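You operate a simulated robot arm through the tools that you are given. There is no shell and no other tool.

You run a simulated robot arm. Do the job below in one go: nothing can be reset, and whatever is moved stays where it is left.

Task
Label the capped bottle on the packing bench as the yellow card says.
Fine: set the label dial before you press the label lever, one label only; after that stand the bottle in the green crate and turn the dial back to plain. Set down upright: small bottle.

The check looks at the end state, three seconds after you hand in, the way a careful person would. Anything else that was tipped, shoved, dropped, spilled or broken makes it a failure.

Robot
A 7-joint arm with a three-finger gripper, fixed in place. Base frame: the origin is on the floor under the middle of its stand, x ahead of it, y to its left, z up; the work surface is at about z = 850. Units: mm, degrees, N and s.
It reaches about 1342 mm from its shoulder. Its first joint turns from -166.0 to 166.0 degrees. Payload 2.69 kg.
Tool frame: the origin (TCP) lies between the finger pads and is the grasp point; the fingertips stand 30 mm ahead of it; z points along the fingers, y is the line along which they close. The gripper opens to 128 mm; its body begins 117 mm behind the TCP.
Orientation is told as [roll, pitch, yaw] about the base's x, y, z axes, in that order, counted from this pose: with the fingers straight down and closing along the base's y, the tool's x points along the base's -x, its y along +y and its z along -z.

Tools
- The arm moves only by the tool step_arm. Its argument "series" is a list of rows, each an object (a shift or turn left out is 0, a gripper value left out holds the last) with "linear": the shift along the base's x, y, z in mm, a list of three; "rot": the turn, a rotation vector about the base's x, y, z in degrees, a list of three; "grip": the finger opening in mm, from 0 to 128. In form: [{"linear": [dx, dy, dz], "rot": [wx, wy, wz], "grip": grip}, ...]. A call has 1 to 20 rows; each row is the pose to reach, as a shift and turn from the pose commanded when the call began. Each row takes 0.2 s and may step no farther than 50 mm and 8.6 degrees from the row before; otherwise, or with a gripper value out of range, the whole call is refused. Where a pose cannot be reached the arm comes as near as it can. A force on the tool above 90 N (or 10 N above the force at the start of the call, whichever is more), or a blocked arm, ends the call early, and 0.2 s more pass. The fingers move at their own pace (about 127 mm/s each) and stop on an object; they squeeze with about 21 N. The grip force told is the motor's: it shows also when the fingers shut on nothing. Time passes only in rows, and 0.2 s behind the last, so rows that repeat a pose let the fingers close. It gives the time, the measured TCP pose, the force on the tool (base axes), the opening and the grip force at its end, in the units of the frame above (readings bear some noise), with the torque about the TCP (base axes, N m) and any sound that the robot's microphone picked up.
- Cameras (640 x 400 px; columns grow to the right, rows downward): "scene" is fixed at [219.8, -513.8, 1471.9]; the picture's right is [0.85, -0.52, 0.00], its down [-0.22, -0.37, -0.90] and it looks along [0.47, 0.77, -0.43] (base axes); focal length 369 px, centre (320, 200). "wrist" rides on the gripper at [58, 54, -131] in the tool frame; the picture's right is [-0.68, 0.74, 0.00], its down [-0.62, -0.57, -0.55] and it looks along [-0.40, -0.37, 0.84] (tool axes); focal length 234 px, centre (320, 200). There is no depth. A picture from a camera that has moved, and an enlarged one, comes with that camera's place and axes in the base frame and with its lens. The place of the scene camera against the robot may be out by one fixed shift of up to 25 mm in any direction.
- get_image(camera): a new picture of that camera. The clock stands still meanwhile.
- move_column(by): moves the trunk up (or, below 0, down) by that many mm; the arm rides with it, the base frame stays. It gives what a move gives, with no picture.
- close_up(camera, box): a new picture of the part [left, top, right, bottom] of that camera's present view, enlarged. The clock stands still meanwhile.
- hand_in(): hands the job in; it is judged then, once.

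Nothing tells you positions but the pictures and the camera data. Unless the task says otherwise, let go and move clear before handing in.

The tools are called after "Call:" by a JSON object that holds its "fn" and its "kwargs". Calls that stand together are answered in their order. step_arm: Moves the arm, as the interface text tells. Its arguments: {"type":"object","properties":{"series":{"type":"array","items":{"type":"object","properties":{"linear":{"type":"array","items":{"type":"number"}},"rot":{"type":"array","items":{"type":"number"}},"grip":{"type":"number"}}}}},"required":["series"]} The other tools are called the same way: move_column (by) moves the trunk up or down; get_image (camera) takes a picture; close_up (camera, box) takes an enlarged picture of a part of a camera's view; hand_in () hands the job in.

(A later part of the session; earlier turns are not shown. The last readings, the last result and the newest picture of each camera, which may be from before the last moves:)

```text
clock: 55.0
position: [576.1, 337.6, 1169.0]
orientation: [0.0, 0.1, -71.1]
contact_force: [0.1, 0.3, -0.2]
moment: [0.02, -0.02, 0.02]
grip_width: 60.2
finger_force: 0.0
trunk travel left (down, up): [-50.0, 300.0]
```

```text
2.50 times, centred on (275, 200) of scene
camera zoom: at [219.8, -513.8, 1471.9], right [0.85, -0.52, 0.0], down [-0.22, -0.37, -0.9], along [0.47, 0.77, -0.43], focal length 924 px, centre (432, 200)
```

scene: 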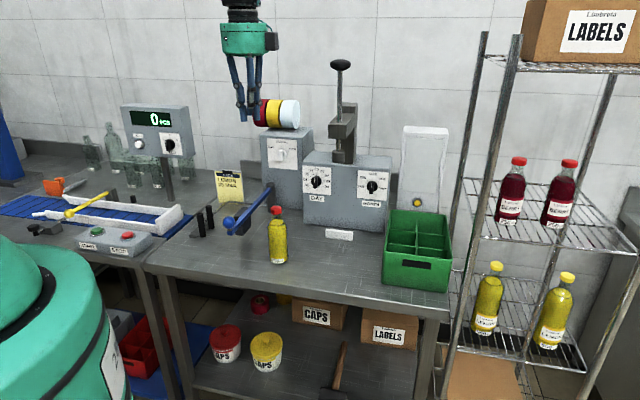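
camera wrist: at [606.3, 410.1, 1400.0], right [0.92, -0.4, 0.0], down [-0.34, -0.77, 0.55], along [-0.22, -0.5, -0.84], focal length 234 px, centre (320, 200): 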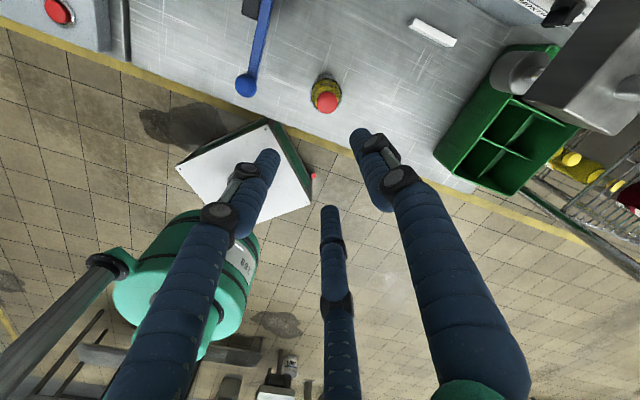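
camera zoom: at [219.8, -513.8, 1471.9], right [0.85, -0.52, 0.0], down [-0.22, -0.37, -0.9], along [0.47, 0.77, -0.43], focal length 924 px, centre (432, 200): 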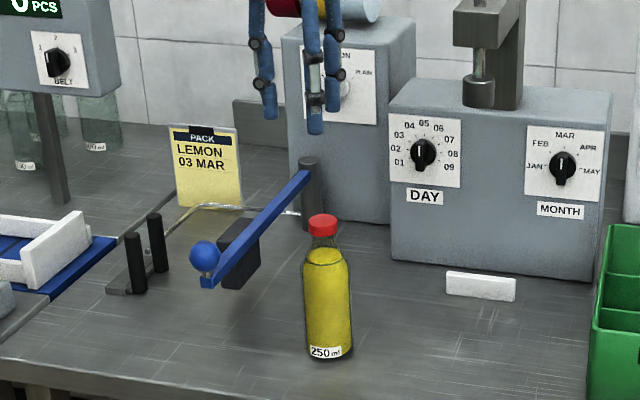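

The bottle's cap is now at about (589, 343). I'll centre over it and come partway down, then re-check with the wrist camera.

Call:
{"fn": "step_arm", "kwargs": {"series": [{"linear": [5, 2, -10], "grip": 75}, {"linear": [10, 4, -20]}, {"linear": [13.4, 5.8, -35]}, {"linear": [13.4, 5.8, -50]}, {"linear": [13.4, 5.8, -65]}, {"linear": [13.4, 5.8, -65]}]}}

Call:
{"fn": "get_image", "kwargs": {"camera": "wrist"}}

Call:
{"fn": "close_up", "kwargs": {"camera": "wrist", "box": [240, 60, 400, 220]}}

Call:
{"fn": "close_up", "kwargs": {"camera": "scene", "box": [225, 130, 325, 280]}}

```text
clock: 56.4
position: [589.3, 344.4, 1103.7]
orientation: [0.1, 0.2, -71.1]
contact_force: [-0.1, 0.4, 0.0]
moment: [-0.03, 0.01, 0.02]
grip_width: 75.0
finger_force: 0.0
trunk travel left (down, up): [-50.0, 300.0]
```

```text
taken
camera wrist: at [619.8, 417.3, 1233.9], right [0.92, -0.4, 0.0], down [-0.34, -0.77, 0.55], along [-0.22, -0.5, -0.84], focal length 234 px, centre (320, 200)
```

wrist: 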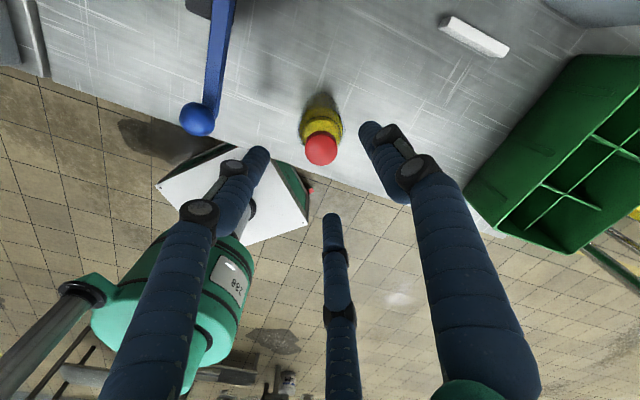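

```text
2.50 times, centred on (320, 140) of wrist
camera zoom: at [619.8, 417.3, 1233.9], right [0.92, -0.4, 0.0], down [-0.34, -0.77, 0.55], along [-0.22, -0.5, -0.84], focal length 585 px, centre (320, 350)
```

zoom: 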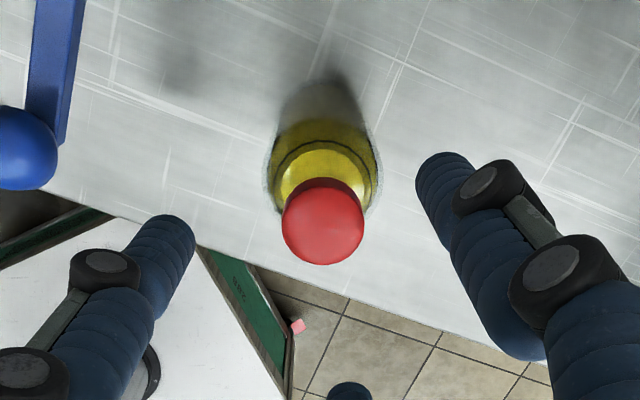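

```text
2.67 times, centred on (275, 205) of scene
camera zoom: at [219.8, -513.8, 1471.9], right [0.85, -0.52, 0.0], down [-0.22, -0.37, -0.9], along [0.47, 0.77, -0.43], focal length 985 px, centre (440, 187)
```

zoom: 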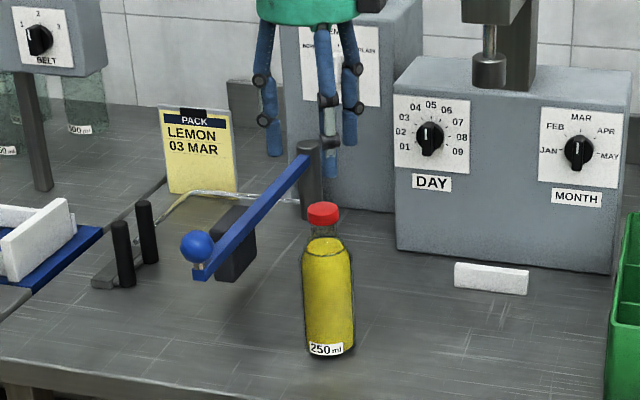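

The cap is centred between the open fingers to within about 2 mm. Descending so the pads surround the cap, with tips just below it.

Call:
{"fn": "step_arm", "kwargs": {"series": [{"linear": [0, -1, -15]}, {"linear": [0, -2, -30]}, {"linear": [0, -2, -45]}, {"linear": [0, -2, -60]}, {"linear": [0, -2, -73]}, {"linear": [0, -2, -84]}, {"linear": [0, -2, -84]}]}}

Call:
{"fn": "get_image", "kwargs": {"camera": "wrist"}}

Call:
{"fn": "close_up", "kwargs": {"camera": "scene", "box": [235, 160, 325, 280]}}

```text
clock: 58.0
position: [588.4, 339.3, 1019.8]
orientation: [0.1, 0.2, -71.1]
contact_force: [-0.3, -0.1, 0.3]
moment: [0.03, 0.04, -0.05]
grip_width: 75.1
finger_force: 0.0
trunk travel left (down, up): [-50.0, 300.0]
```

```text
taken
camera wrist: at [619.7, 413.5, 1151.0], right [0.92, -0.4, 0.0], down [-0.34, -0.77, 0.55], along [-0.22, -0.5, -0.84], focal length 234 px, centre (320, 200)
```

wrist: 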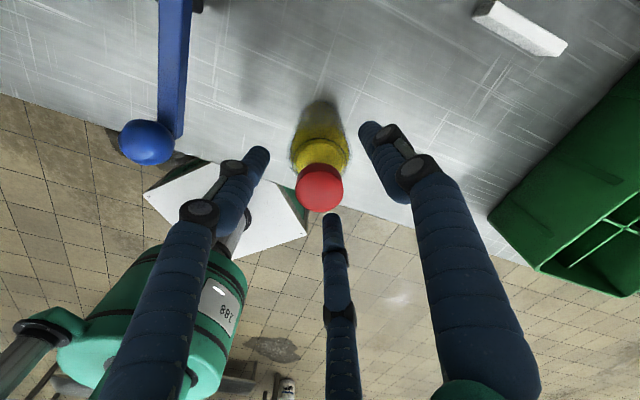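

```text
3.33 times, centred on (280, 220) of scene
camera zoom: at [219.8, -513.8, 1471.9], right [0.85, -0.52, 0.0], down [-0.22, -0.37, -0.9], along [0.47, 0.77, -0.43], focal length 1231 px, centre (453, 133)
```

zoom: 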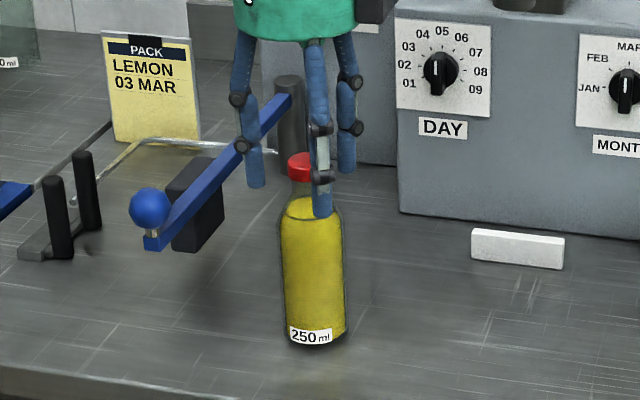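

The cap top sits right at TCP height, centred. Closing the fingers gently on the cap.

Call:
{"fn": "step_arm", "kwargs": {"series": [{"linear": [0, 0, -4], "grip": 60}, {"linear": [0, 0, -4], "grip": 48}, {"linear": [0, 0, -4], "grip": 40}, {"linear": [0, 0, -4], "grip": 34}, {"linear": [0, 0, -4], "grip": 28}, {"linear": [0, 0, -4], "grip": 20}, {"linear": [0, 0, -4], "grip": 15}, {"linear": [0, 0, -4], "grip": 15}]}}

Call:
{"fn": "close_up", "kwargs": {"camera": "wrist", "box": [250, 110, 410, 250]}}

Call:
{"fn": "close_up", "kwargs": {"camera": "scene", "box": [235, 160, 325, 280]}}

```text
clock: 59.8
position: [589.6, 341.6, 1016.4]
orientation: [0.2, 0.2, -71.0]
contact_force: [-0.6, -2.4, 9.8]
moment: [0.0, -0.16, -0.07]
grip_width: 31.6
finger_force: 21.2
trunk travel left (down, up): [-50.0, 300.0]
```

```text
2.86 times, centred on (330, 180) of wrist
camera zoom: at [619.6, 413.7, 1147.6], right [0.92, -0.4, 0.0], down [-0.34, -0.77, 0.54], along [-0.22, -0.5, -0.84], focal length 669 px, centre (291, 257)
```

zoom: 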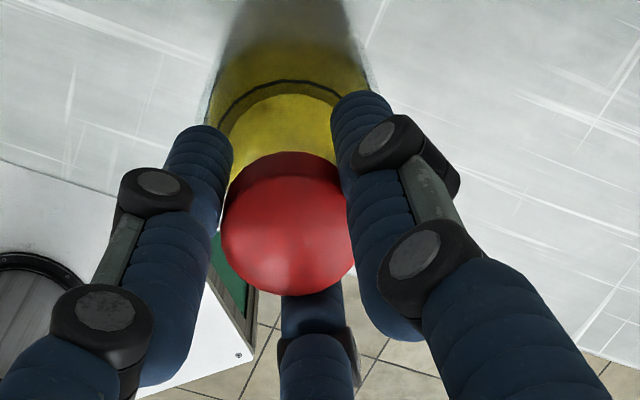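

```text
3.33 times, centred on (280, 220) of scene
camera zoom: at [219.8, -513.8, 1471.9], right [0.85, -0.52, 0.0], down [-0.22, -0.37, -0.9], along [0.47, 0.77, -0.43], focal length 1231 px, centre (453, 133)
```

zoom: 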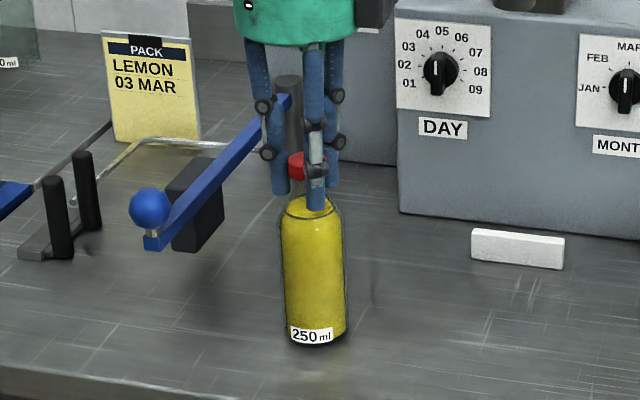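

The cap is held squarely in all three fingers. I'll lift a little and check the bottle hangs straight.

Call:
{"fn": "step_arm", "kwargs": {"series": [{"linear": [0, 0, 4]}, {"linear": [0, 0, 10]}, {"linear": [0, 0, 18]}, {"linear": [0, 0, 27]}, {"linear": [0, 0, 35]}, {"linear": [0, 0, 35]}]}}

Call:
{"fn": "close_up", "kwargs": {"camera": "scene", "box": [225, 140, 325, 280]}}

Call:
{"fn": "get_image", "kwargs": {"camera": "wrist"}}

```text
clock: 61.2
position: [588.9, 341.6, 1050.8]
orientation: [0.0, 0.2, -71.1]
contact_force: [0.6, -0.3, -4.5]
moment: [0.05, -0.04, 0.0]
grip_width: 28.1
finger_force: 20.4
trunk travel left (down, up): [-50.0, 300.0]
```

```text
2.86 times, centred on (275, 210) of scene
camera zoom: at [219.8, -513.8, 1471.9], right [0.85, -0.52, 0.0], down [-0.22, -0.37, -0.9], along [0.47, 0.77, -0.43], focal length 1056 px, centre (449, 171)
```

zoom: 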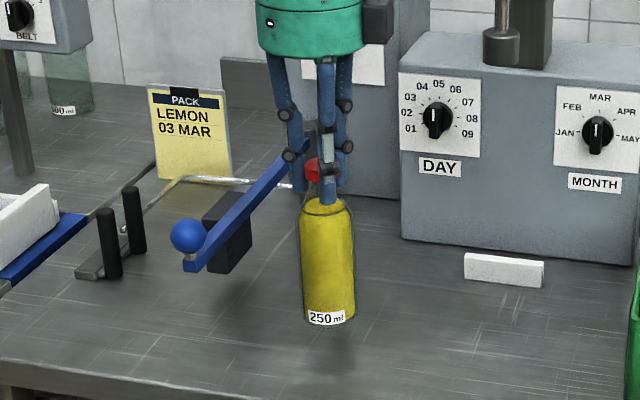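

```text
taken
camera wrist: at [619.5, 413.9, 1182.1], right [0.92, -0.4, 0.0], down [-0.34, -0.77, 0.55], along [-0.22, -0.5, -0.84], focal length 234 px, centre (320, 200)
```

wrist: 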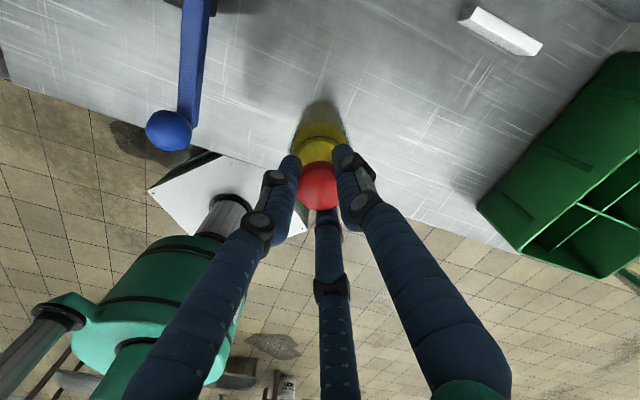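

It lifted, but the grip reading dropped from 31.6 to 28.1, so the cap may have slipped toward the fingertips. I'll look closely before going on.

Call:
{"fn": "close_up", "kwargs": {"camera": "wrist", "box": [250, 110, 410, 250]}}

Call:
{"fn": "close_up", "kwargs": {"camera": "scene", "box": [250, 150, 310, 270]}}

```text
2.86 times, centred on (330, 180) of wrist
camera zoom: at [619.5, 413.9, 1182.1], right [0.92, -0.4, 0.0], down [-0.34, -0.77, 0.55], along [-0.22, -0.5, -0.84], focal length 669 px, centre (291, 257)
```

zoom: 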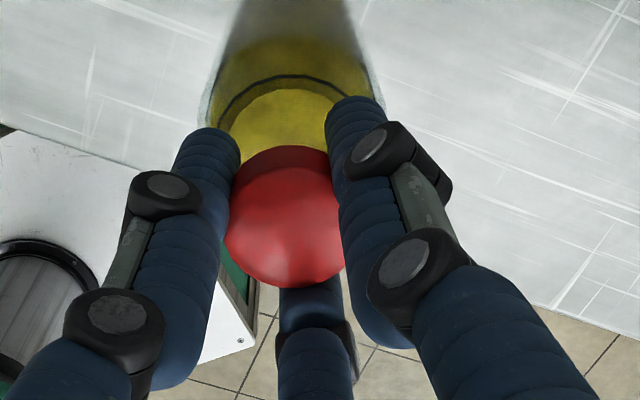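

```text
3.33 times, centred on (280, 210) of scene
camera zoom: at [219.8, -513.8, 1471.9], right [0.85, -0.52, 0.0], down [-0.22, -0.37, -0.9], along [0.47, 0.77, -0.43], focal length 1231 px, centre (453, 167)
```

zoom: 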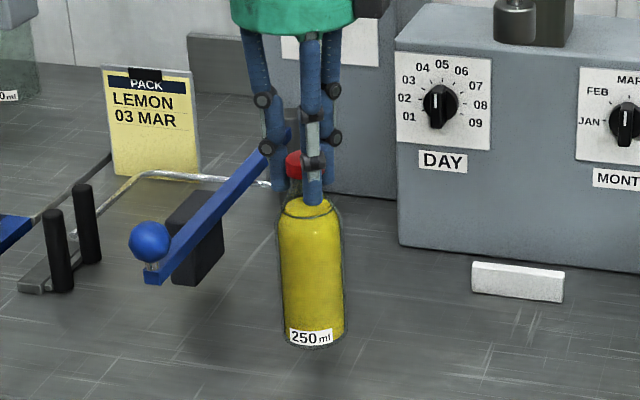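

The slip was only about 3 mm and the bottle hangs straight. I'll carry it low around the front of the lever ball, first half of the path with a check.

Call:
{"fn": "step_arm", "kwargs": {"series": [{"linear": [-17.7, -10.6, 2]}, {"linear": [-35.4, -21.2, 4]}, {"linear": [-53.0, -31.8, 6]}, {"linear": [-70.7, -42.4, 8]}, {"linear": [-87.7, -49.5, 10]}, {"linear": [-105.4, -46.0, 10]}, {"linear": [-121.6, -36.8, 10]}, {"linear": [-136.5, -23.3, 10]}, {"linear": [-136.5, -23.3, 10]}]}}

Call:
{"fn": "get_image", "kwargs": {"camera": "scene"}}

Call:
{"fn": "get_image", "kwargs": {"camera": "wrist"}}

```text
clock: 63.2
position: [452.7, 318.8, 1060.2]
orientation: [0.0, 0.1, -71.1]
contact_force: [0.4, 0.0, -4.9]
moment: [0.01, 0.0, 0.01]
grip_width: 27.8
finger_force: 20.9
trunk travel left (down, up): [-50.0, 300.0]
```

```text
taken
```

scene: 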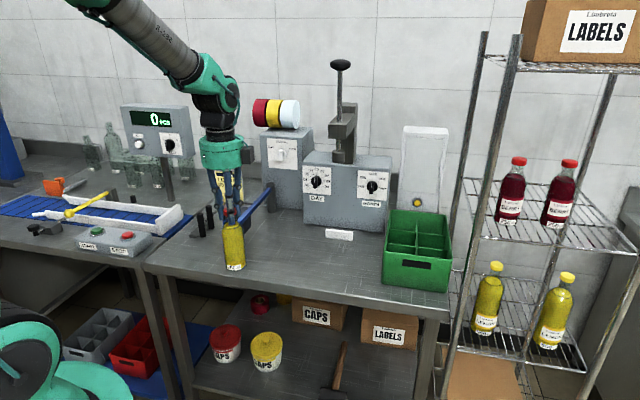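

```text
taken
camera wrist: at [483.9, 390.4, 1191.2], right [0.92, -0.4, 0.0], down [-0.34, -0.77, 0.55], along [-0.22, -0.5, -0.84], focal length 234 px, centre (320, 200)
```

wrist: 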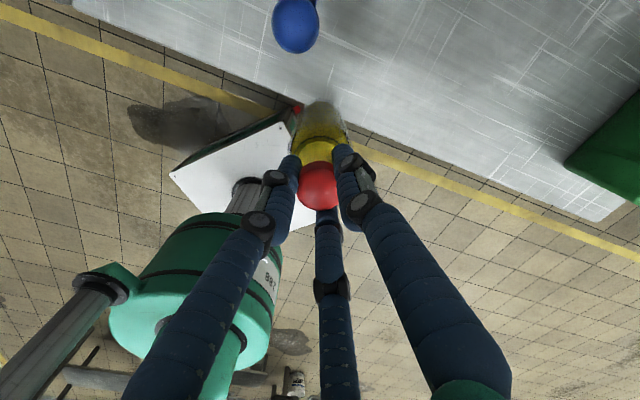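

The bottle is steady. Continuing past the front of the ball and round to the nest side.

Call:
{"fn": "step_arm", "kwargs": {"series": [{"linear": [-14.1, 14.1, 0]}, {"linear": [-28.3, 28.3, 0]}, {"linear": [-42.4, 42.4, 0]}, {"linear": [-56.6, 56.6, 0]}, {"linear": [-70.7, 70.7, 0]}, {"linear": [-79.9, 87.0, 0]}, {"linear": [-81.3, 106.8, 0]}, {"linear": [-79.2, 127.3, 0]}, {"linear": [-70.7, 147.1, 0]}, {"linear": [-70.7, 147.1, 0]}]}}

Call:
{"fn": "get_image", "kwargs": {"camera": "scene"}}

Call:
{"fn": "get_image", "kwargs": {"camera": "wrist"}}

```text
clock: 65.4
position: [382.6, 466.3, 1059.8]
orientation: [0.2, 0.1, -71.1]
contact_force: [0.7, 0.5, -5.8]
moment: [-0.02, -0.01, -0.02]
grip_width: 27.5
finger_force: 21.0
trunk travel left (down, up): [-50.0, 300.0]
```

```text
taken
```

scene: 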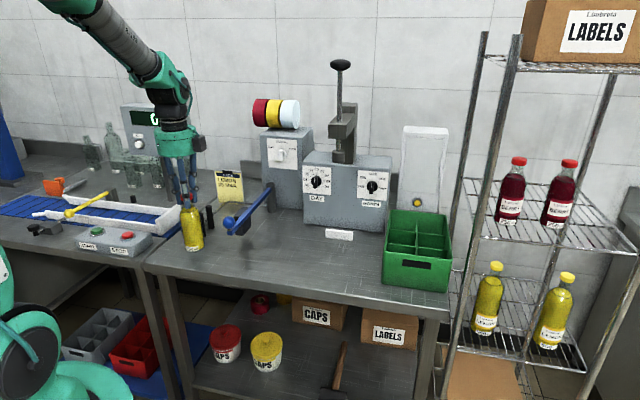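

```text
taken
camera wrist: at [413.1, 538.6, 1190.6], right [0.92, -0.4, 0.0], down [-0.34, -0.77, 0.55], along [-0.22, -0.5, -0.84], focal length 234 px, centre (320, 200)
```

wrist: 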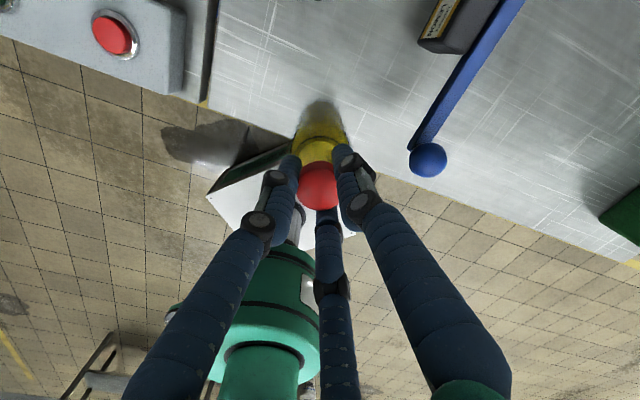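

I can see a label on the lever's pad face, facing the nest. I'll move the bottle forward alongside the nest, still right of the posts, to view the posts from above.

Call:
{"fn": "step_arm", "kwargs": {"series": [{"linear": [14.1, 14.1, 0]}, {"linear": [28.3, 28.3, 0]}, {"linear": [42.4, 42.4, 0]}, {"linear": [56.6, 56.6, 0]}, {"linear": [56.6, 56.6, 0]}]}}

Call:
{"fn": "get_image", "kwargs": {"camera": "wrist"}}

Call:
{"fn": "close_up", "kwargs": {"camera": "wrist", "box": [180, 0, 520, 210]}}

Call:
{"fn": "close_up", "kwargs": {"camera": "scene", "box": [160, 150, 280, 260]}}

```text
clock: 66.6
position: [440.2, 523.0, 1061.8]
orientation: [0.1, 0.1, -71.1]
contact_force: [0.1, 1.0, -5.4]
moment: [0.0, -0.03, -0.01]
grip_width: 27.7
finger_force: 21.5
trunk travel left (down, up): [-50.0, 300.0]
```

```text
taken
camera wrist: at [470.1, 595.9, 1192.2], right [0.92, -0.4, 0.0], down [-0.34, -0.77, 0.55], along [-0.22, -0.5, -0.84], focal length 234 px, centre (320, 200)
```

wrist: 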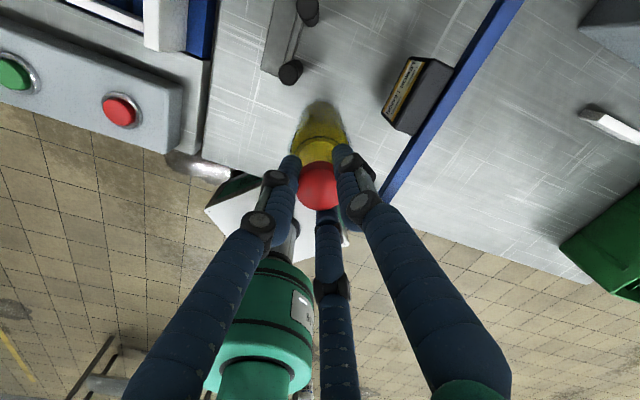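

```text
1.88 times, centred on (350, 105) of wrist
camera zoom: at [470.1, 595.9, 1192.2], right [0.92, -0.4, 0.0], down [-0.34, -0.77, 0.55], along [-0.22, -0.5, -0.84], focal length 441 px, centre (264, 379)
```

zoom: 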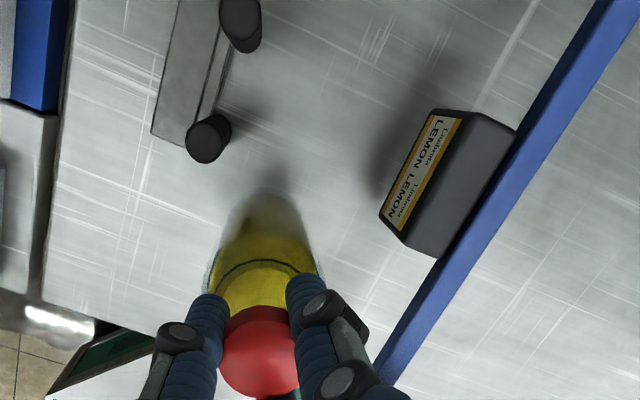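

```text
3.64 times, centred on (220, 205) of scene
camera zoom: at [219.8, -513.8, 1471.9], right [0.85, -0.52, 0.0], down [-0.22, -0.37, -0.9], along [0.47, 0.77, -0.43], focal length 1343 px, centre (684, 182)
```

zoom: 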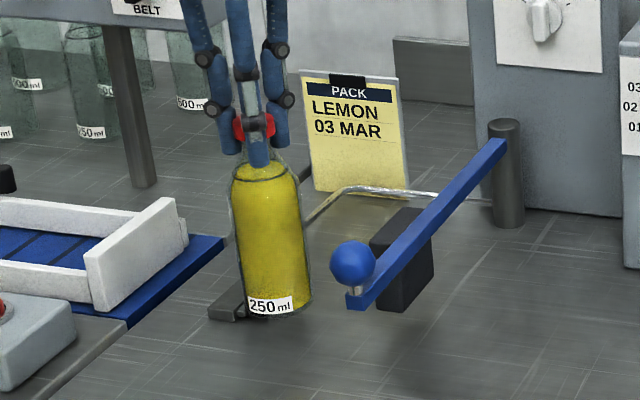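

The LEMON label is loaded on the pad, and the posts are at s≈-110 (p≈723 and 774), with the pad aligned at p≈752. The bottle belongs at s≈-79, p≈749; I'll move it there while still hovering and check.

Call:
{"fn": "step_arm", "kwargs": {"series": [{"linear": [12, 12, 0]}, {"linear": [24, 24, 0]}, {"linear": [36, 36, 0]}, {"linear": [47.7, 47.7, 0]}, {"linear": [42.7, 52.7, 0]}, {"linear": [38, 57.4, 0]}, {"linear": [35, 60.4, 0]}, {"linear": [35, 60.4, 0]}]}}

Call:
{"fn": "get_image", "kwargs": {"camera": "wrist"}}

Call:
{"fn": "close_up", "kwargs": {"camera": "scene", "box": [170, 160, 270, 260]}}

```text
clock: 68.4
position: [473.4, 582.7, 1059.0]
orientation: [0.1, 0.1, -70.9]
contact_force: [0.1, -0.4, -5.1]
moment: [0.0, 0.03, 0.02]
grip_width: 27.7
finger_force: 21.0
trunk travel left (down, up): [-50.0, 300.0]
```

```text
taken
camera wrist: at [504.2, 656.0, 1190.7], right [0.92, -0.4, 0.0], down [-0.34, -0.77, 0.55], along [-0.22, -0.5, -0.84], focal length 234 px, centre (320, 200)
```

wrist: 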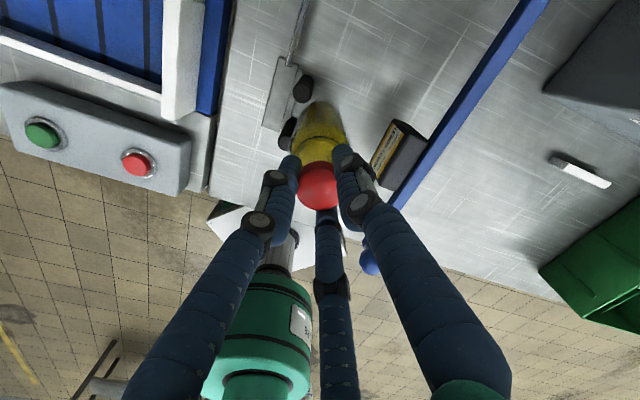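

```text
4.00 times, centred on (220, 210) of scene
camera zoom: at [219.8, -513.8, 1471.9], right [0.85, -0.52, 0.0], down [-0.22, -0.37, -0.9], along [0.47, 0.77, -0.43], focal length 1478 px, centre (720, 160)
```

zoom: 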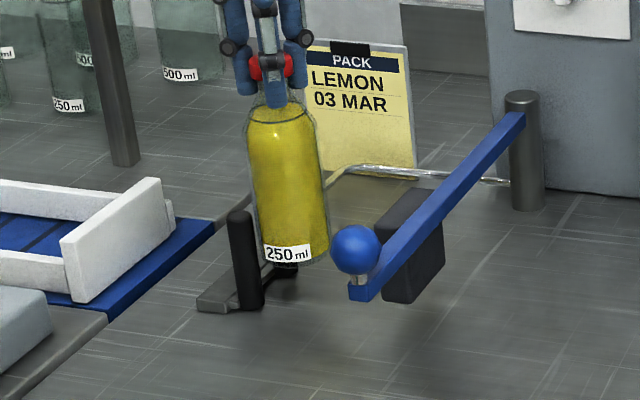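

Now a close check of the bottle against the posts before lowering.

Call:
{"fn": "close_up", "kwargs": {"camera": "wrist", "box": [240, 50, 440, 210]}}

```text
2.50 times, centred on (340, 130) of wrist
camera zoom: at [504.2, 656.0, 1190.7], right [0.92, -0.4, 0.0], down [-0.34, -0.77, 0.55], along [-0.22, -0.5, -0.84], focal length 585 px, centre (270, 375)
```

zoom: 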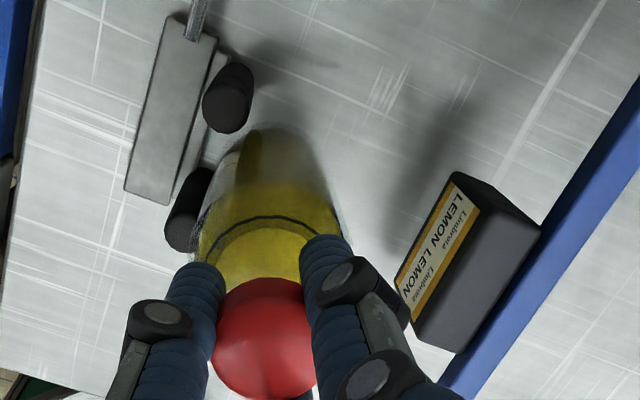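

The bottle is about 5 mm right of the posts and aligned with their midline. I'll lower it close to the table.

Call:
{"fn": "step_arm", "kwargs": {"series": [{"linear": [-1, 1, -8]}, {"linear": [-2, 2, -16]}, {"linear": [-2, 2, -24]}, {"linear": [-2, 2, -31]}, {"linear": [-2, 2, -36]}, {"linear": [-2, 2, -36]}]}}

Call:
{"fn": "close_up", "kwargs": {"camera": "scene", "box": [170, 160, 270, 260]}}

```text
clock: 69.8
position: [471.1, 585.1, 1025.6]
orientation: [0.1, 0.0, -71.1]
contact_force: [0.2, -0.1, -5.4]
moment: [-0.03, 0.0, -0.01]
grip_width: 27.8
finger_force: 21.0
trunk travel left (down, up): [-50.0, 300.0]
```

```text
4.00 times, centred on (220, 210) of scene
camera zoom: at [219.8, -513.8, 1471.9], right [0.85, -0.52, 0.0], down [-0.22, -0.37, -0.9], along [0.47, 0.77, -0.43], focal length 1478 px, centre (720, 160)
```

zoom: 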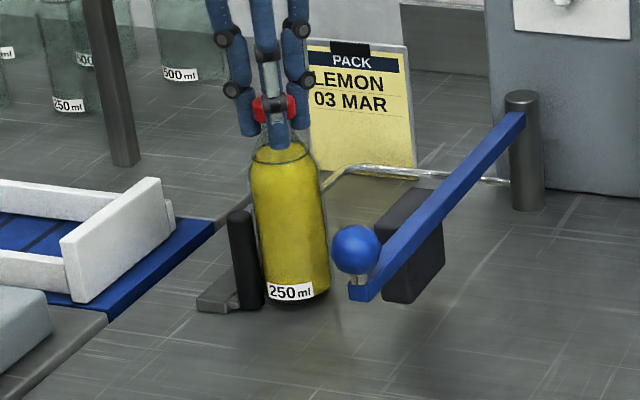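

Still hanging (5.4 N). Lowering the last few millimetres while watching the force.

Call:
{"fn": "step_arm", "kwargs": {"series": [{"linear": [0, 0, -1.5]}, {"linear": [0, 0, -3]}, {"linear": [0, 0, -3]}]}}

Call:
{"fn": "step_arm", "kwargs": {"series": [{"linear": [0, 0, -1]}, {"linear": [0, 0, -2]}, {"linear": [0, 0, -2]}]}}

```text
clock: 70.6
position: [470.6, 584.8, 1020.8]
orientation: [0.1, 0.2, -71.1]
contact_force: [1.5, -0.1, -4.5]
moment: [0.07, -0.13, 0.02]
grip_width: 27.7
finger_force: 21.3
trunk travel left (down, up): [-50.0, 300.0]
```

```text
clock: 71.4
position: [471.4, 583.9, 1019.6]
orientation: [0.1, 0.2, -71.1]
contact_force: [3.8, 0.5, -2.0]
moment: [0.1, -0.25, -0.02]
grip_width: 27.8
finger_force: 21.0
trunk travel left (down, up): [-50.0, 300.0]
```

Contact is starting, with a slight sideways push. I'll look before going further.

Call:
{"fn": "close_up", "kwargs": {"camera": "wrist", "box": [240, 50, 440, 210]}}

Call:
{"fn": "close_up", "kwargs": {"camera": "scene", "box": [190, 180, 250, 250]}}

```text
2.50 times, centred on (340, 130) of wrist
camera zoom: at [502.1, 656.8, 1150.7], right [0.92, -0.4, 0.0], down [-0.34, -0.77, 0.55], along [-0.22, -0.5, -0.84], focal length 585 px, centre (270, 375)
```

zoom: 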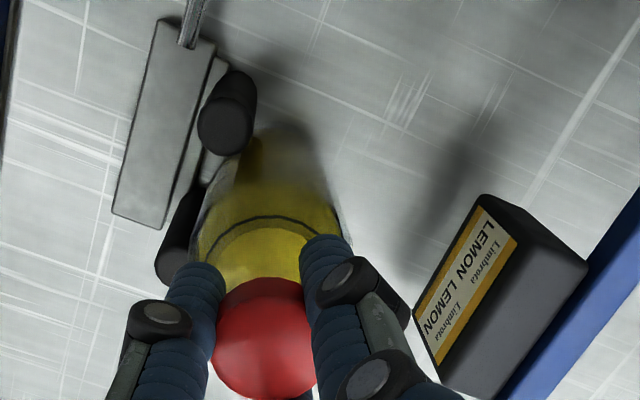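

```text
5.71 times, centred on (220, 215) of scene
camera zoom: at [219.8, -513.8, 1471.9], right [0.85, -0.52, 0.0], down [-0.22, -0.37, -0.9], along [0.47, 0.77, -0.43], focal length 2111 px, centre (891, 114)
```

zoom: 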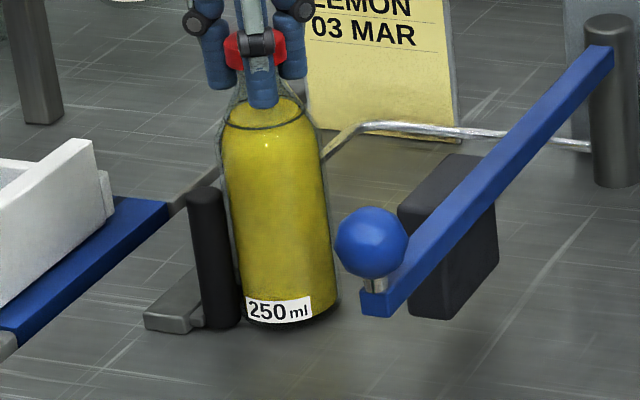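

The bottle just touches the front post lightly and is about at table level. I'll shift 1.5 mm deeper and lower another 1.5 mm.

Call:
{"fn": "step_arm", "kwargs": {"series": [{"linear": [1.2, 0.8, 0]}, {"linear": [1.2, 0.8, -1]}, {"linear": [1.2, 0.8, -1.8]}, {"linear": [1.2, 0.8, -1.8]}]}}

```text
clock: 72.4
position: [472.4, 585.3, 1020.0]
orientation: [0.1, 0.2, -71.1]
contact_force: [-1.1, -4.7, 15.2]
moment: [-0.24, -0.04, -0.05]
grip_width: 27.8
finger_force: 20.8
trunk travel left (down, up): [-50.0, 300.0]
```

The bottle is firmly on the table. I'll ease the downward press, then open the fingers and check it stands.

Call:
{"fn": "step_arm", "kwargs": {"series": [{"linear": [0, 0, 1]}, {"linear": [0, 0, 1.2], "grip": 30}, {"linear": [0, 0, 1.2], "grip": 36}, {"linear": [0, 0, 1.2], "grip": 44}, {"linear": [0, 0, 1.2], "grip": 54}, {"linear": [0, 0, 1.2], "grip": 64}, {"linear": [0, 0, 1.2], "grip": 70}]}}

Call:
{"fn": "close_up", "kwargs": {"camera": "scene", "box": [180, 160, 270, 250]}}

Call:
{"fn": "close_up", "kwargs": {"camera": "wrist", "box": [200, 50, 440, 230]}}

```text
clock: 74.0
position: [473.9, 584.1, 1018.8]
orientation: [0.1, 0.2, -71.1]
contact_force: [-0.1, -0.2, -0.1]
moment: [-0.01, 0.01, -0.01]
grip_width: 70.0
finger_force: 0.1
trunk travel left (down, up): [-50.0, 300.0]
```

```text
4.44 times, centred on (225, 205) of scene
camera zoom: at [219.8, -513.8, 1471.9], right [0.85, -0.52, 0.0], down [-0.22, -0.37, -0.9], along [0.47, 0.77, -0.43], focal length 1642 px, centre (742, 178)
```

zoom: 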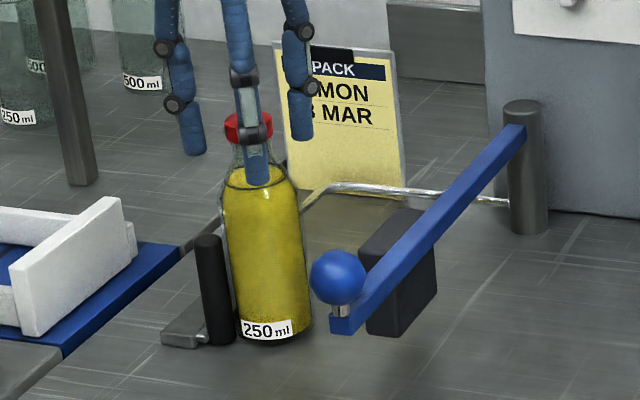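

```text
2.22 times, centred on (320, 140) of wrist
camera zoom: at [503.1, 657.1, 1149.9], right [0.92, -0.4, 0.0], down [-0.34, -0.77, 0.55], along [-0.22, -0.5, -0.84], focal length 520 px, centre (320, 333)
```

zoom: 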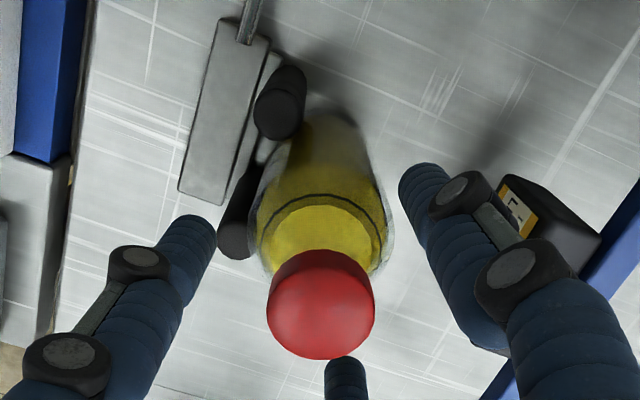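

The bottle stands upright in the nest against the posts. Now I'll raise straight up, clear of the cap, then travel over to the right side of the lever ball with the fingers closed.

Call:
{"fn": "step_arm", "kwargs": {"series": [{"linear": [0, 0, 15]}, {"linear": [0, 0, 32]}, {"linear": [0, 0, 50]}, {"linear": [0, 0, 70]}, {"linear": [0, 0, 90]}, {"linear": [0, 0, 90]}]}}

Call:
{"fn": "close_up", "kwargs": {"camera": "scene", "box": [170, 140, 290, 260]}}

Call:
{"fn": "get_image", "kwargs": {"camera": "wrist"}}

```text
clock: 75.4
position: [472.0, 585.3, 1110.4]
orientation: [0.1, 0.2, -71.1]
contact_force: [0.8, -0.3, 0.8]
moment: [0.01, 0.0, -0.04]
grip_width: 70.2
finger_force: 0.1
trunk travel left (down, up): [-50.0, 300.0]
```

```text
3.33 times, centred on (230, 200) of scene
camera zoom: at [219.8, -513.8, 1471.9], right [0.85, -0.52, 0.0], down [-0.22, -0.37, -0.9], along [0.47, 0.77, -0.43], focal length 1231 px, centre (620, 200)
```

zoom: 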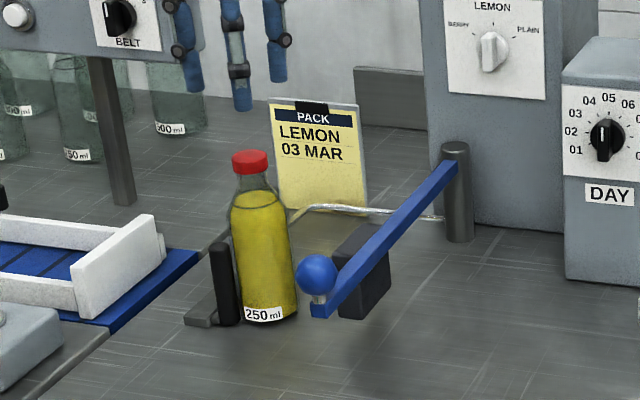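

```text
taken
camera wrist: at [503.2, 657.7, 1241.3], right [0.92, -0.4, 0.0], down [-0.34, -0.77, 0.55], along [-0.22, -0.5, -0.84], focal length 234 px, centre (320, 200)
```

wrist: 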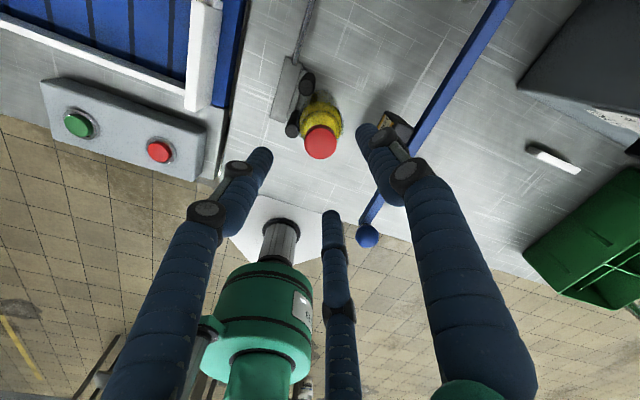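

The bottle stands well and the dial is on LEMON. Moving over to the right of the lever ball with fingers closing, staying high.

Call:
{"fn": "step_arm", "kwargs": {"series": [{"linear": [2.8, -22, 0]}, {"linear": [5.6, -44, 0]}, {"linear": [8.4, -66, 0], "grip": 50}, {"linear": [11.2, -88, 0], "grip": 40}, {"linear": [14, -110, 0], "grip": 30}, {"linear": [16.7, -132, 0], "grip": 20}, {"linear": [19.5, -154, 0], "grip": 10}, {"linear": [22.3, -176, 0], "grip": 5}, {"linear": [25.1, -198, 0], "grip": 0}, {"linear": [27.9, -219.6, 0], "grip": 0}, {"linear": [27.9, -219.6, 0], "grip": 0}]}}

Call:
{"fn": "get_image", "kwargs": {"camera": "wrist"}}

Call:
{"fn": "get_image", "kwargs": {"camera": "scene"}}

```text
clock: 77.8
position: [500.8, 365.0, 1108.5]
orientation: [0.0, 0.2, -71.0]
contact_force: [0.5, 0.1, -0.1]
moment: [0.0, 0.0, -0.02]
grip_width: 2.2
finger_force: 21.0
trunk travel left (down, up): [-50.0, 300.0]
```

```text
taken
camera wrist: at [530.3, 437.1, 1240.3], right [0.92, -0.4, 0.0], down [-0.34, -0.77, 0.55], along [-0.22, -0.5, -0.84], focal length 234 px, centre (320, 200)
```

wrist: 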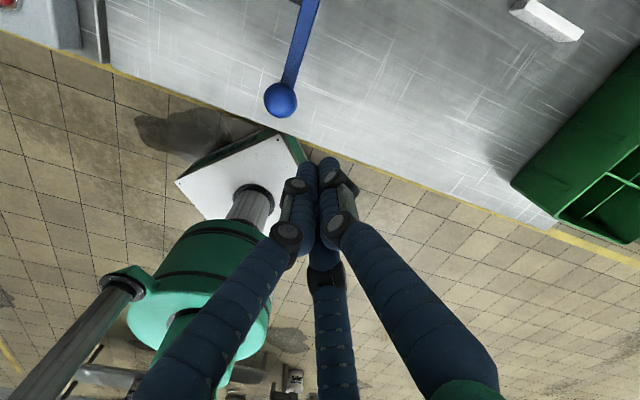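

```text
taken
```

scene: 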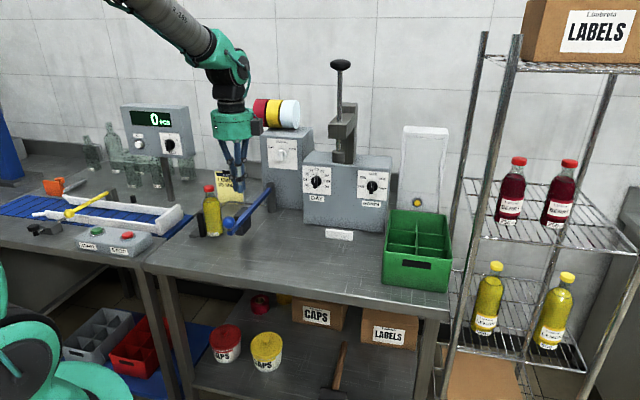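

I'm beside the lever ball (s≈42, p≈625), with the fingers closed and one finger facing it. Descending to ball height with a 10 mm gap.

Call:
{"fn": "step_arm", "kwargs": {"series": [{"linear": [4.2, 12.7, -15], "grip": 0}, {"linear": [4.2, 12.7, -35]}, {"linear": [4.2, 12.7, -55]}, {"linear": [4.2, 12.7, -75]}, {"linear": [4.2, 12.7, -95]}, {"linear": [4.2, 12.7, -110]}, {"linear": [4.2, 12.7, -124]}, {"linear": [4.2, 12.7, -124]}]}}

Call:
{"fn": "close_up", "kwargs": {"camera": "wrist", "box": [180, 80, 420, 260]}}

Call:
{"fn": "close_up", "kwargs": {"camera": "scene", "box": [180, 130, 300, 260]}}

```text
clock: 79.6
position: [504.8, 378.2, 986.1]
orientation: [0.0, 0.2, -71.1]
contact_force: [0.3, -0.6, 0.1]
moment: [0.0, -0.03, -0.01]
grip_width: 2.4
finger_force: 20.9
trunk travel left (down, up): [-50.0, 300.0]
```

```text
2.22 times, centred on (300, 170) of wrist
camera zoom: at [535.0, 450.9, 1116.1], right [0.92, -0.4, 0.0], down [-0.34, -0.77, 0.55], along [-0.22, -0.5, -0.84], focal length 520 px, centre (364, 267)
```

zoom: 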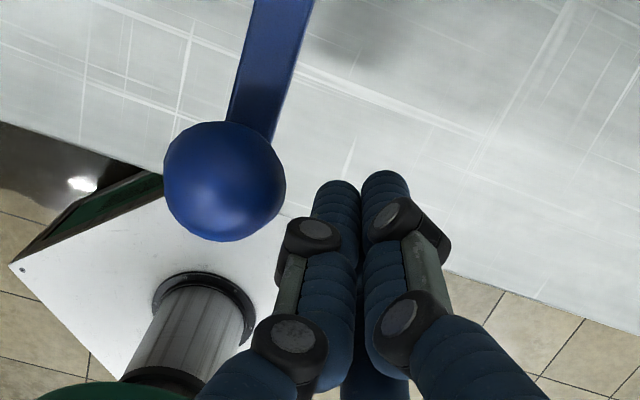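

```text
3.08 times, centred on (240, 195) of scene
camera zoom: at [219.8, -513.8, 1471.9], right [0.85, -0.52, 0.0], down [-0.22, -0.37, -0.9], along [0.47, 0.77, -0.43], focal length 1137 px, centre (566, 215)
```

zoom: 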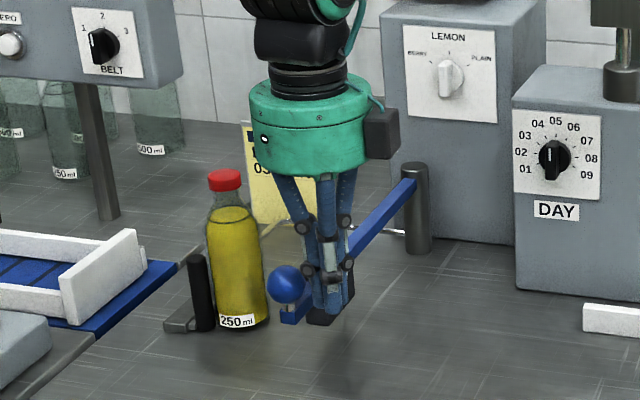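

Ball confirmed at s≈43, p≈624. I'm starting the single press: pushing the ball left along its arc, slowly, first about 5°.

Call:
{"fn": "step_arm", "kwargs": {"series": [{"linear": [-5.1, 4.8, 0], "grip": 0}, {"linear": [-11.2, 10.0, 0]}, {"linear": [-17.3, 15.2, 0]}, {"linear": [-23.5, 20.4, 0]}, {"linear": [-27.2, 23.8, 0]}, {"linear": [-27.2, 23.8, 0]}]}}

Call:
{"fn": "close_up", "kwargs": {"camera": "scene", "box": [180, 130, 300, 260]}}

Call:
{"fn": "get_image", "kwargs": {"camera": "wrist"}}

```text
clock: 81.0
position: [478.5, 402.2, 984.3]
orientation: [0.1, 0.2, -71.0]
contact_force: [-0.2, 0.0, -0.8]
moment: [0.0, -0.02, 0.02]
grip_width: 2.0
finger_force: 20.6
trunk travel left (down, up): [-50.0, 300.0]
```

```text
3.08 times, centred on (240, 195) of scene
camera zoom: at [219.8, -513.8, 1471.9], right [0.85, -0.52, 0.0], down [-0.22, -0.37, -0.9], along [0.47, 0.77, -0.43], focal length 1137 px, centre (566, 215)
```

zoom: 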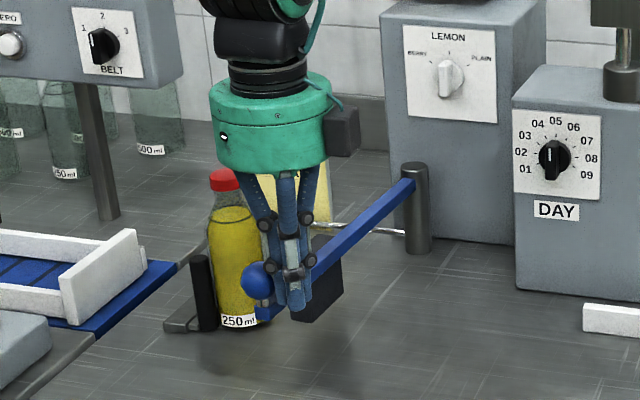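

```text
taken
camera wrist: at [508.8, 474.9, 1115.3], right [0.92, -0.4, 0.0], down [-0.34, -0.77, 0.55], along [-0.22, -0.5, -0.84], focal length 234 px, centre (320, 200)
```

wrist: 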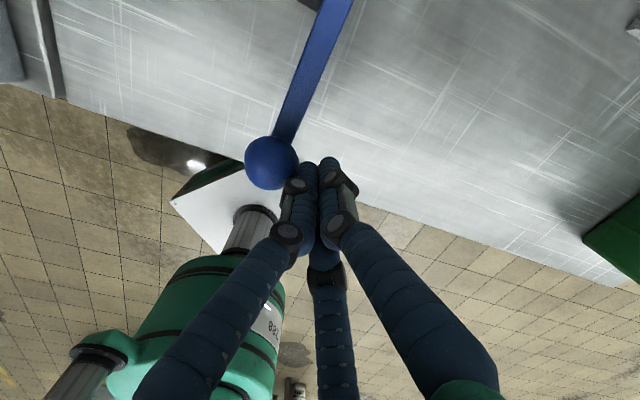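

The lever swings freely and follows. Continuing the same press smoothly towards about 14°, just before the pad should meet the bottle.

Call:
{"fn": "step_arm", "kwargs": {"series": [{"linear": [-5.8, 5.5, 0]}, {"linear": [-11.5, 11.1, 0]}, {"linear": [-17.2, 16.7, 0]}, {"linear": [-22.3, 22.4, 0]}, {"linear": [-27.4, 28.1, 0]}, {"linear": [-32, 33.5, 0]}, {"linear": [-35.5, 37.9, 0]}, {"linear": [-35.5, 37.9, 0]}]}}

Call:
{"fn": "close_up", "kwargs": {"camera": "scene", "box": [170, 130, 290, 260]}}

Call:
{"fn": "get_image", "kwargs": {"camera": "wrist"}}

```text
clock: 82.8
position: [441.8, 439.9, 986.0]
orientation: [0.1, 0.3, -71.1]
contact_force: [1.1, -1.2, 0.0]
moment: [0.0, 0.0, 0.01]
grip_width: 2.2
finger_force: 20.9
trunk travel left (down, up): [-50.0, 300.0]
```

```text
3.08 times, centred on (230, 195) of scene
camera zoom: at [219.8, -513.8, 1471.9], right [0.85, -0.52, 0.0], down [-0.22, -0.37, -0.9], along [0.47, 0.77, -0.43], focal length 1137 px, centre (597, 215)
```

zoom: 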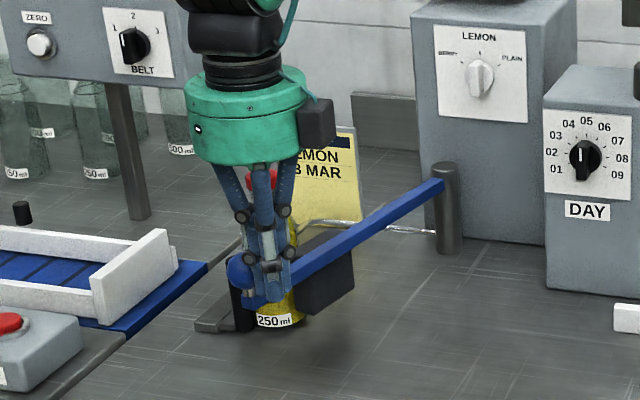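

```text
taken
camera wrist: at [472.9, 512.9, 1116.6], right [0.92, -0.4, 0.0], down [-0.34, -0.77, 0.55], along [-0.22, -0.5, -0.84], focal length 234 px, centre (320, 200)
```

wrist: 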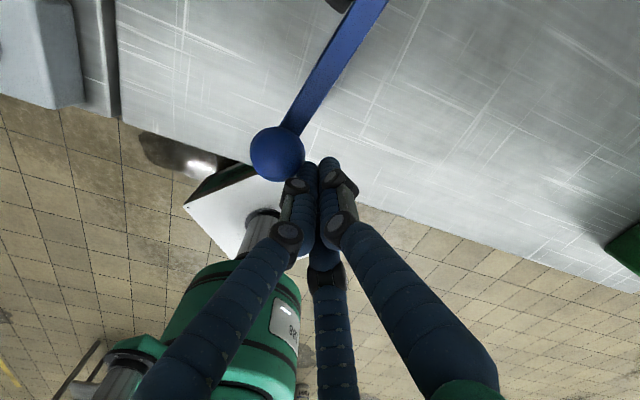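

Around 14°, with barely any resistance yet. Going on in smaller steps, watching the force for contact with the bottle.

Call:
{"fn": "step_arm", "kwargs": {"series": [{"linear": [-2.5, 4.2, 0]}, {"linear": [-5.8, 8.9, 0]}, {"linear": [-9.0, 13.6, 0]}, {"linear": [-9.0, 13.6, 0]}]}}

Call:
{"fn": "close_up", "kwargs": {"camera": "scene", "box": [170, 160, 290, 260]}}

```text
clock: 83.7
position: [439.3, 445.7, 986.3]
orientation: [0.1, -0.2, -71.2]
contact_force: [20.2, -29.9, 5.1]
moment: [-0.09, -0.53, 0.06]
grip_width: 2.3
finger_force: 21.1
trunk travel left (down, up): [-50.0, 300.0]
stopped in row 4: the force on the tool passed its limit at 101 N (the readings are from after the stop); the commanded pose is now the measured one
```

```text
4.00 times, centred on (230, 210) of scene
camera zoom: at [219.8, -513.8, 1471.9], right [0.85, -0.52, 0.0], down [-0.22, -0.37, -0.9], along [0.47, 0.77, -0.43], focal length 1478 px, centre (680, 160)
```

zoom: 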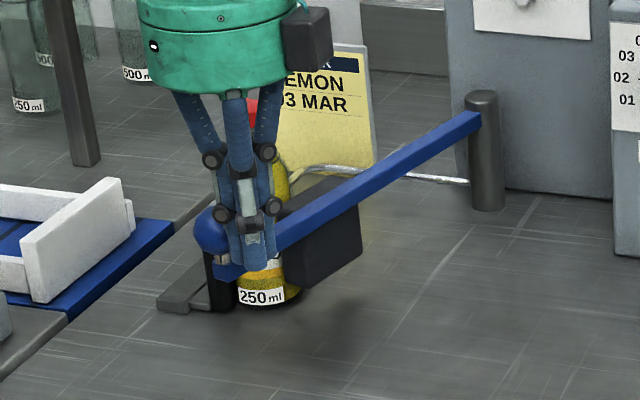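

The lever reached its end against the bottle. I'll release by backing the fingers off to the right and see whether the label is on and whether the lever returns.

Call:
{"fn": "step_arm", "kwargs": {"series": [{"linear": [3.5, -3.5, 0]}, {"linear": [9, -9, 0]}, {"linear": [16, -16, 0]}, {"linear": [24, -24, 0]}, {"linear": [24, -24, 0]}]}}

Call:
{"fn": "close_up", "kwargs": {"camera": "scene", "box": [170, 140, 290, 260]}}

Call:
{"fn": "get_image", "kwargs": {"camera": "wrist"}}

```text
clock: 84.9
position: [461.5, 424.3, 984.2]
orientation: [0.2, -0.2, -71.1]
contact_force: [0.1, -1.2, 1.1]
moment: [-0.02, -0.01, -0.05]
grip_width: 2.4
finger_force: 21.7
trunk travel left (down, up): [-50.0, 300.0]
```

```text
3.33 times, centred on (230, 200) of scene
camera zoom: at [219.8, -513.8, 1471.9], right [0.85, -0.52, 0.0], down [-0.22, -0.37, -0.9], along [0.47, 0.77, -0.43], focal length 1231 px, centre (620, 200)
```

zoom: 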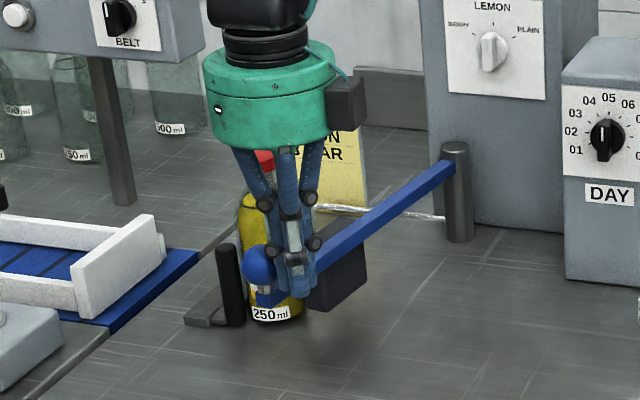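

```text
taken
camera wrist: at [491.7, 496.8, 1115.2], right [0.92, -0.4, 0.0], down [-0.34, -0.76, 0.55], along [-0.22, -0.5, -0.84], focal length 234 px, centre (320, 200)
```

wrist: 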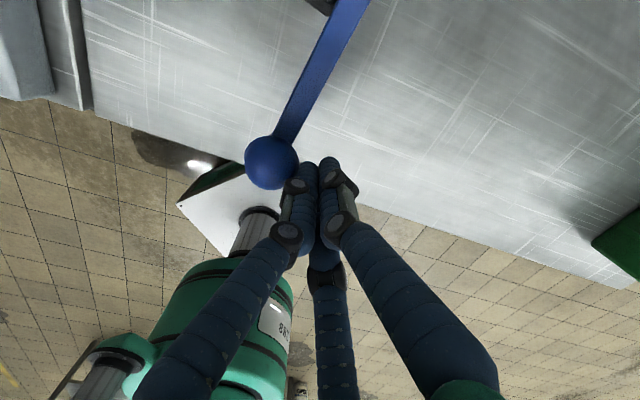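

The lever springs back and follows the fingers. I'll let it return gently all the way.

Call:
{"fn": "step_arm", "kwargs": {"series": [{"linear": [7, -7, 0]}, {"linear": [14, -14, 0]}, {"linear": [21, -21, 0]}, {"linear": [28, -28, 0]}, {"linear": [35, -35, 0]}, {"linear": [42, -42, 0]}, {"linear": [50, -50, 0]}, {"linear": [50, -50, 15]}, {"linear": [50, -50, 35]}, {"linear": [50, -50, 60]}, {"linear": [50, -50, 90]}, {"linear": [50, -50, 130]}, {"linear": [50, -50, 130]}]}}

Call:
{"fn": "get_image", "kwargs": {"camera": "scene"}}

Call:
{"fn": "close_up", "kwargs": {"camera": "scene", "box": [180, 170, 260, 250]}}

Call:
{"fn": "get_image", "kwargs": {"camera": "wrist"}}

```text
clock: 87.7
position: [509.5, 373.9, 1114.6]
orientation: [0.1, -0.2, -71.1]
contact_force: [-0.6, -0.5, 0.0]
moment: [-0.01, -0.02, 0.03]
grip_width: 2.5
finger_force: 20.7
trunk travel left (down, up): [-50.0, 300.0]
```

```text
taken
```

scene: 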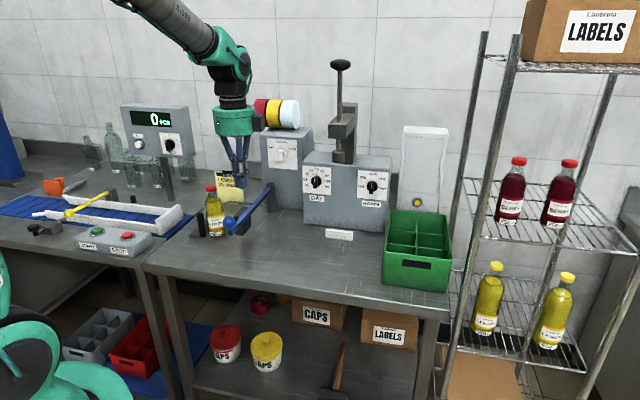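

```text
5.00 times, centred on (220, 210) of scene
camera zoom: at [219.8, -513.8, 1471.9], right [0.85, -0.52, 0.0], down [-0.22, -0.37, -0.9], along [0.47, 0.77, -0.43], focal length 1847 px, centre (820, 150)
```

zoom: 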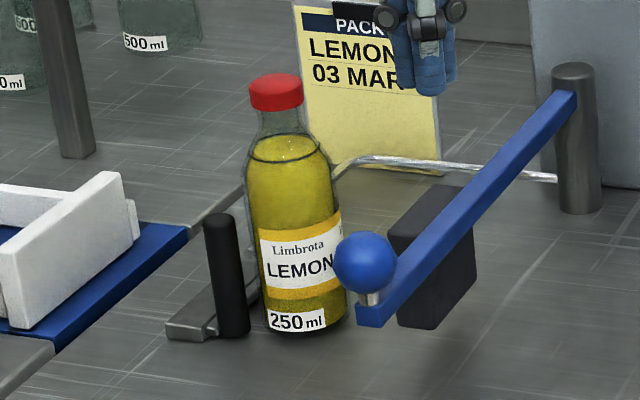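

```text
taken
camera wrist: at [539.2, 447.7, 1245.5], right [0.92, -0.4, 0.0], down [-0.34, -0.76, 0.55], along [-0.22, -0.5, -0.84], focal length 234 px, centre (320, 200)
```

wrist: 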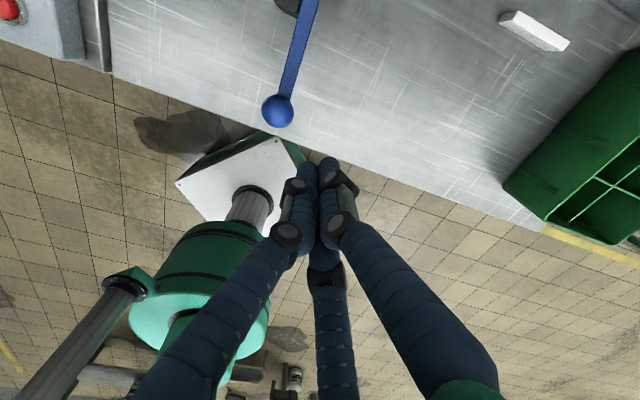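

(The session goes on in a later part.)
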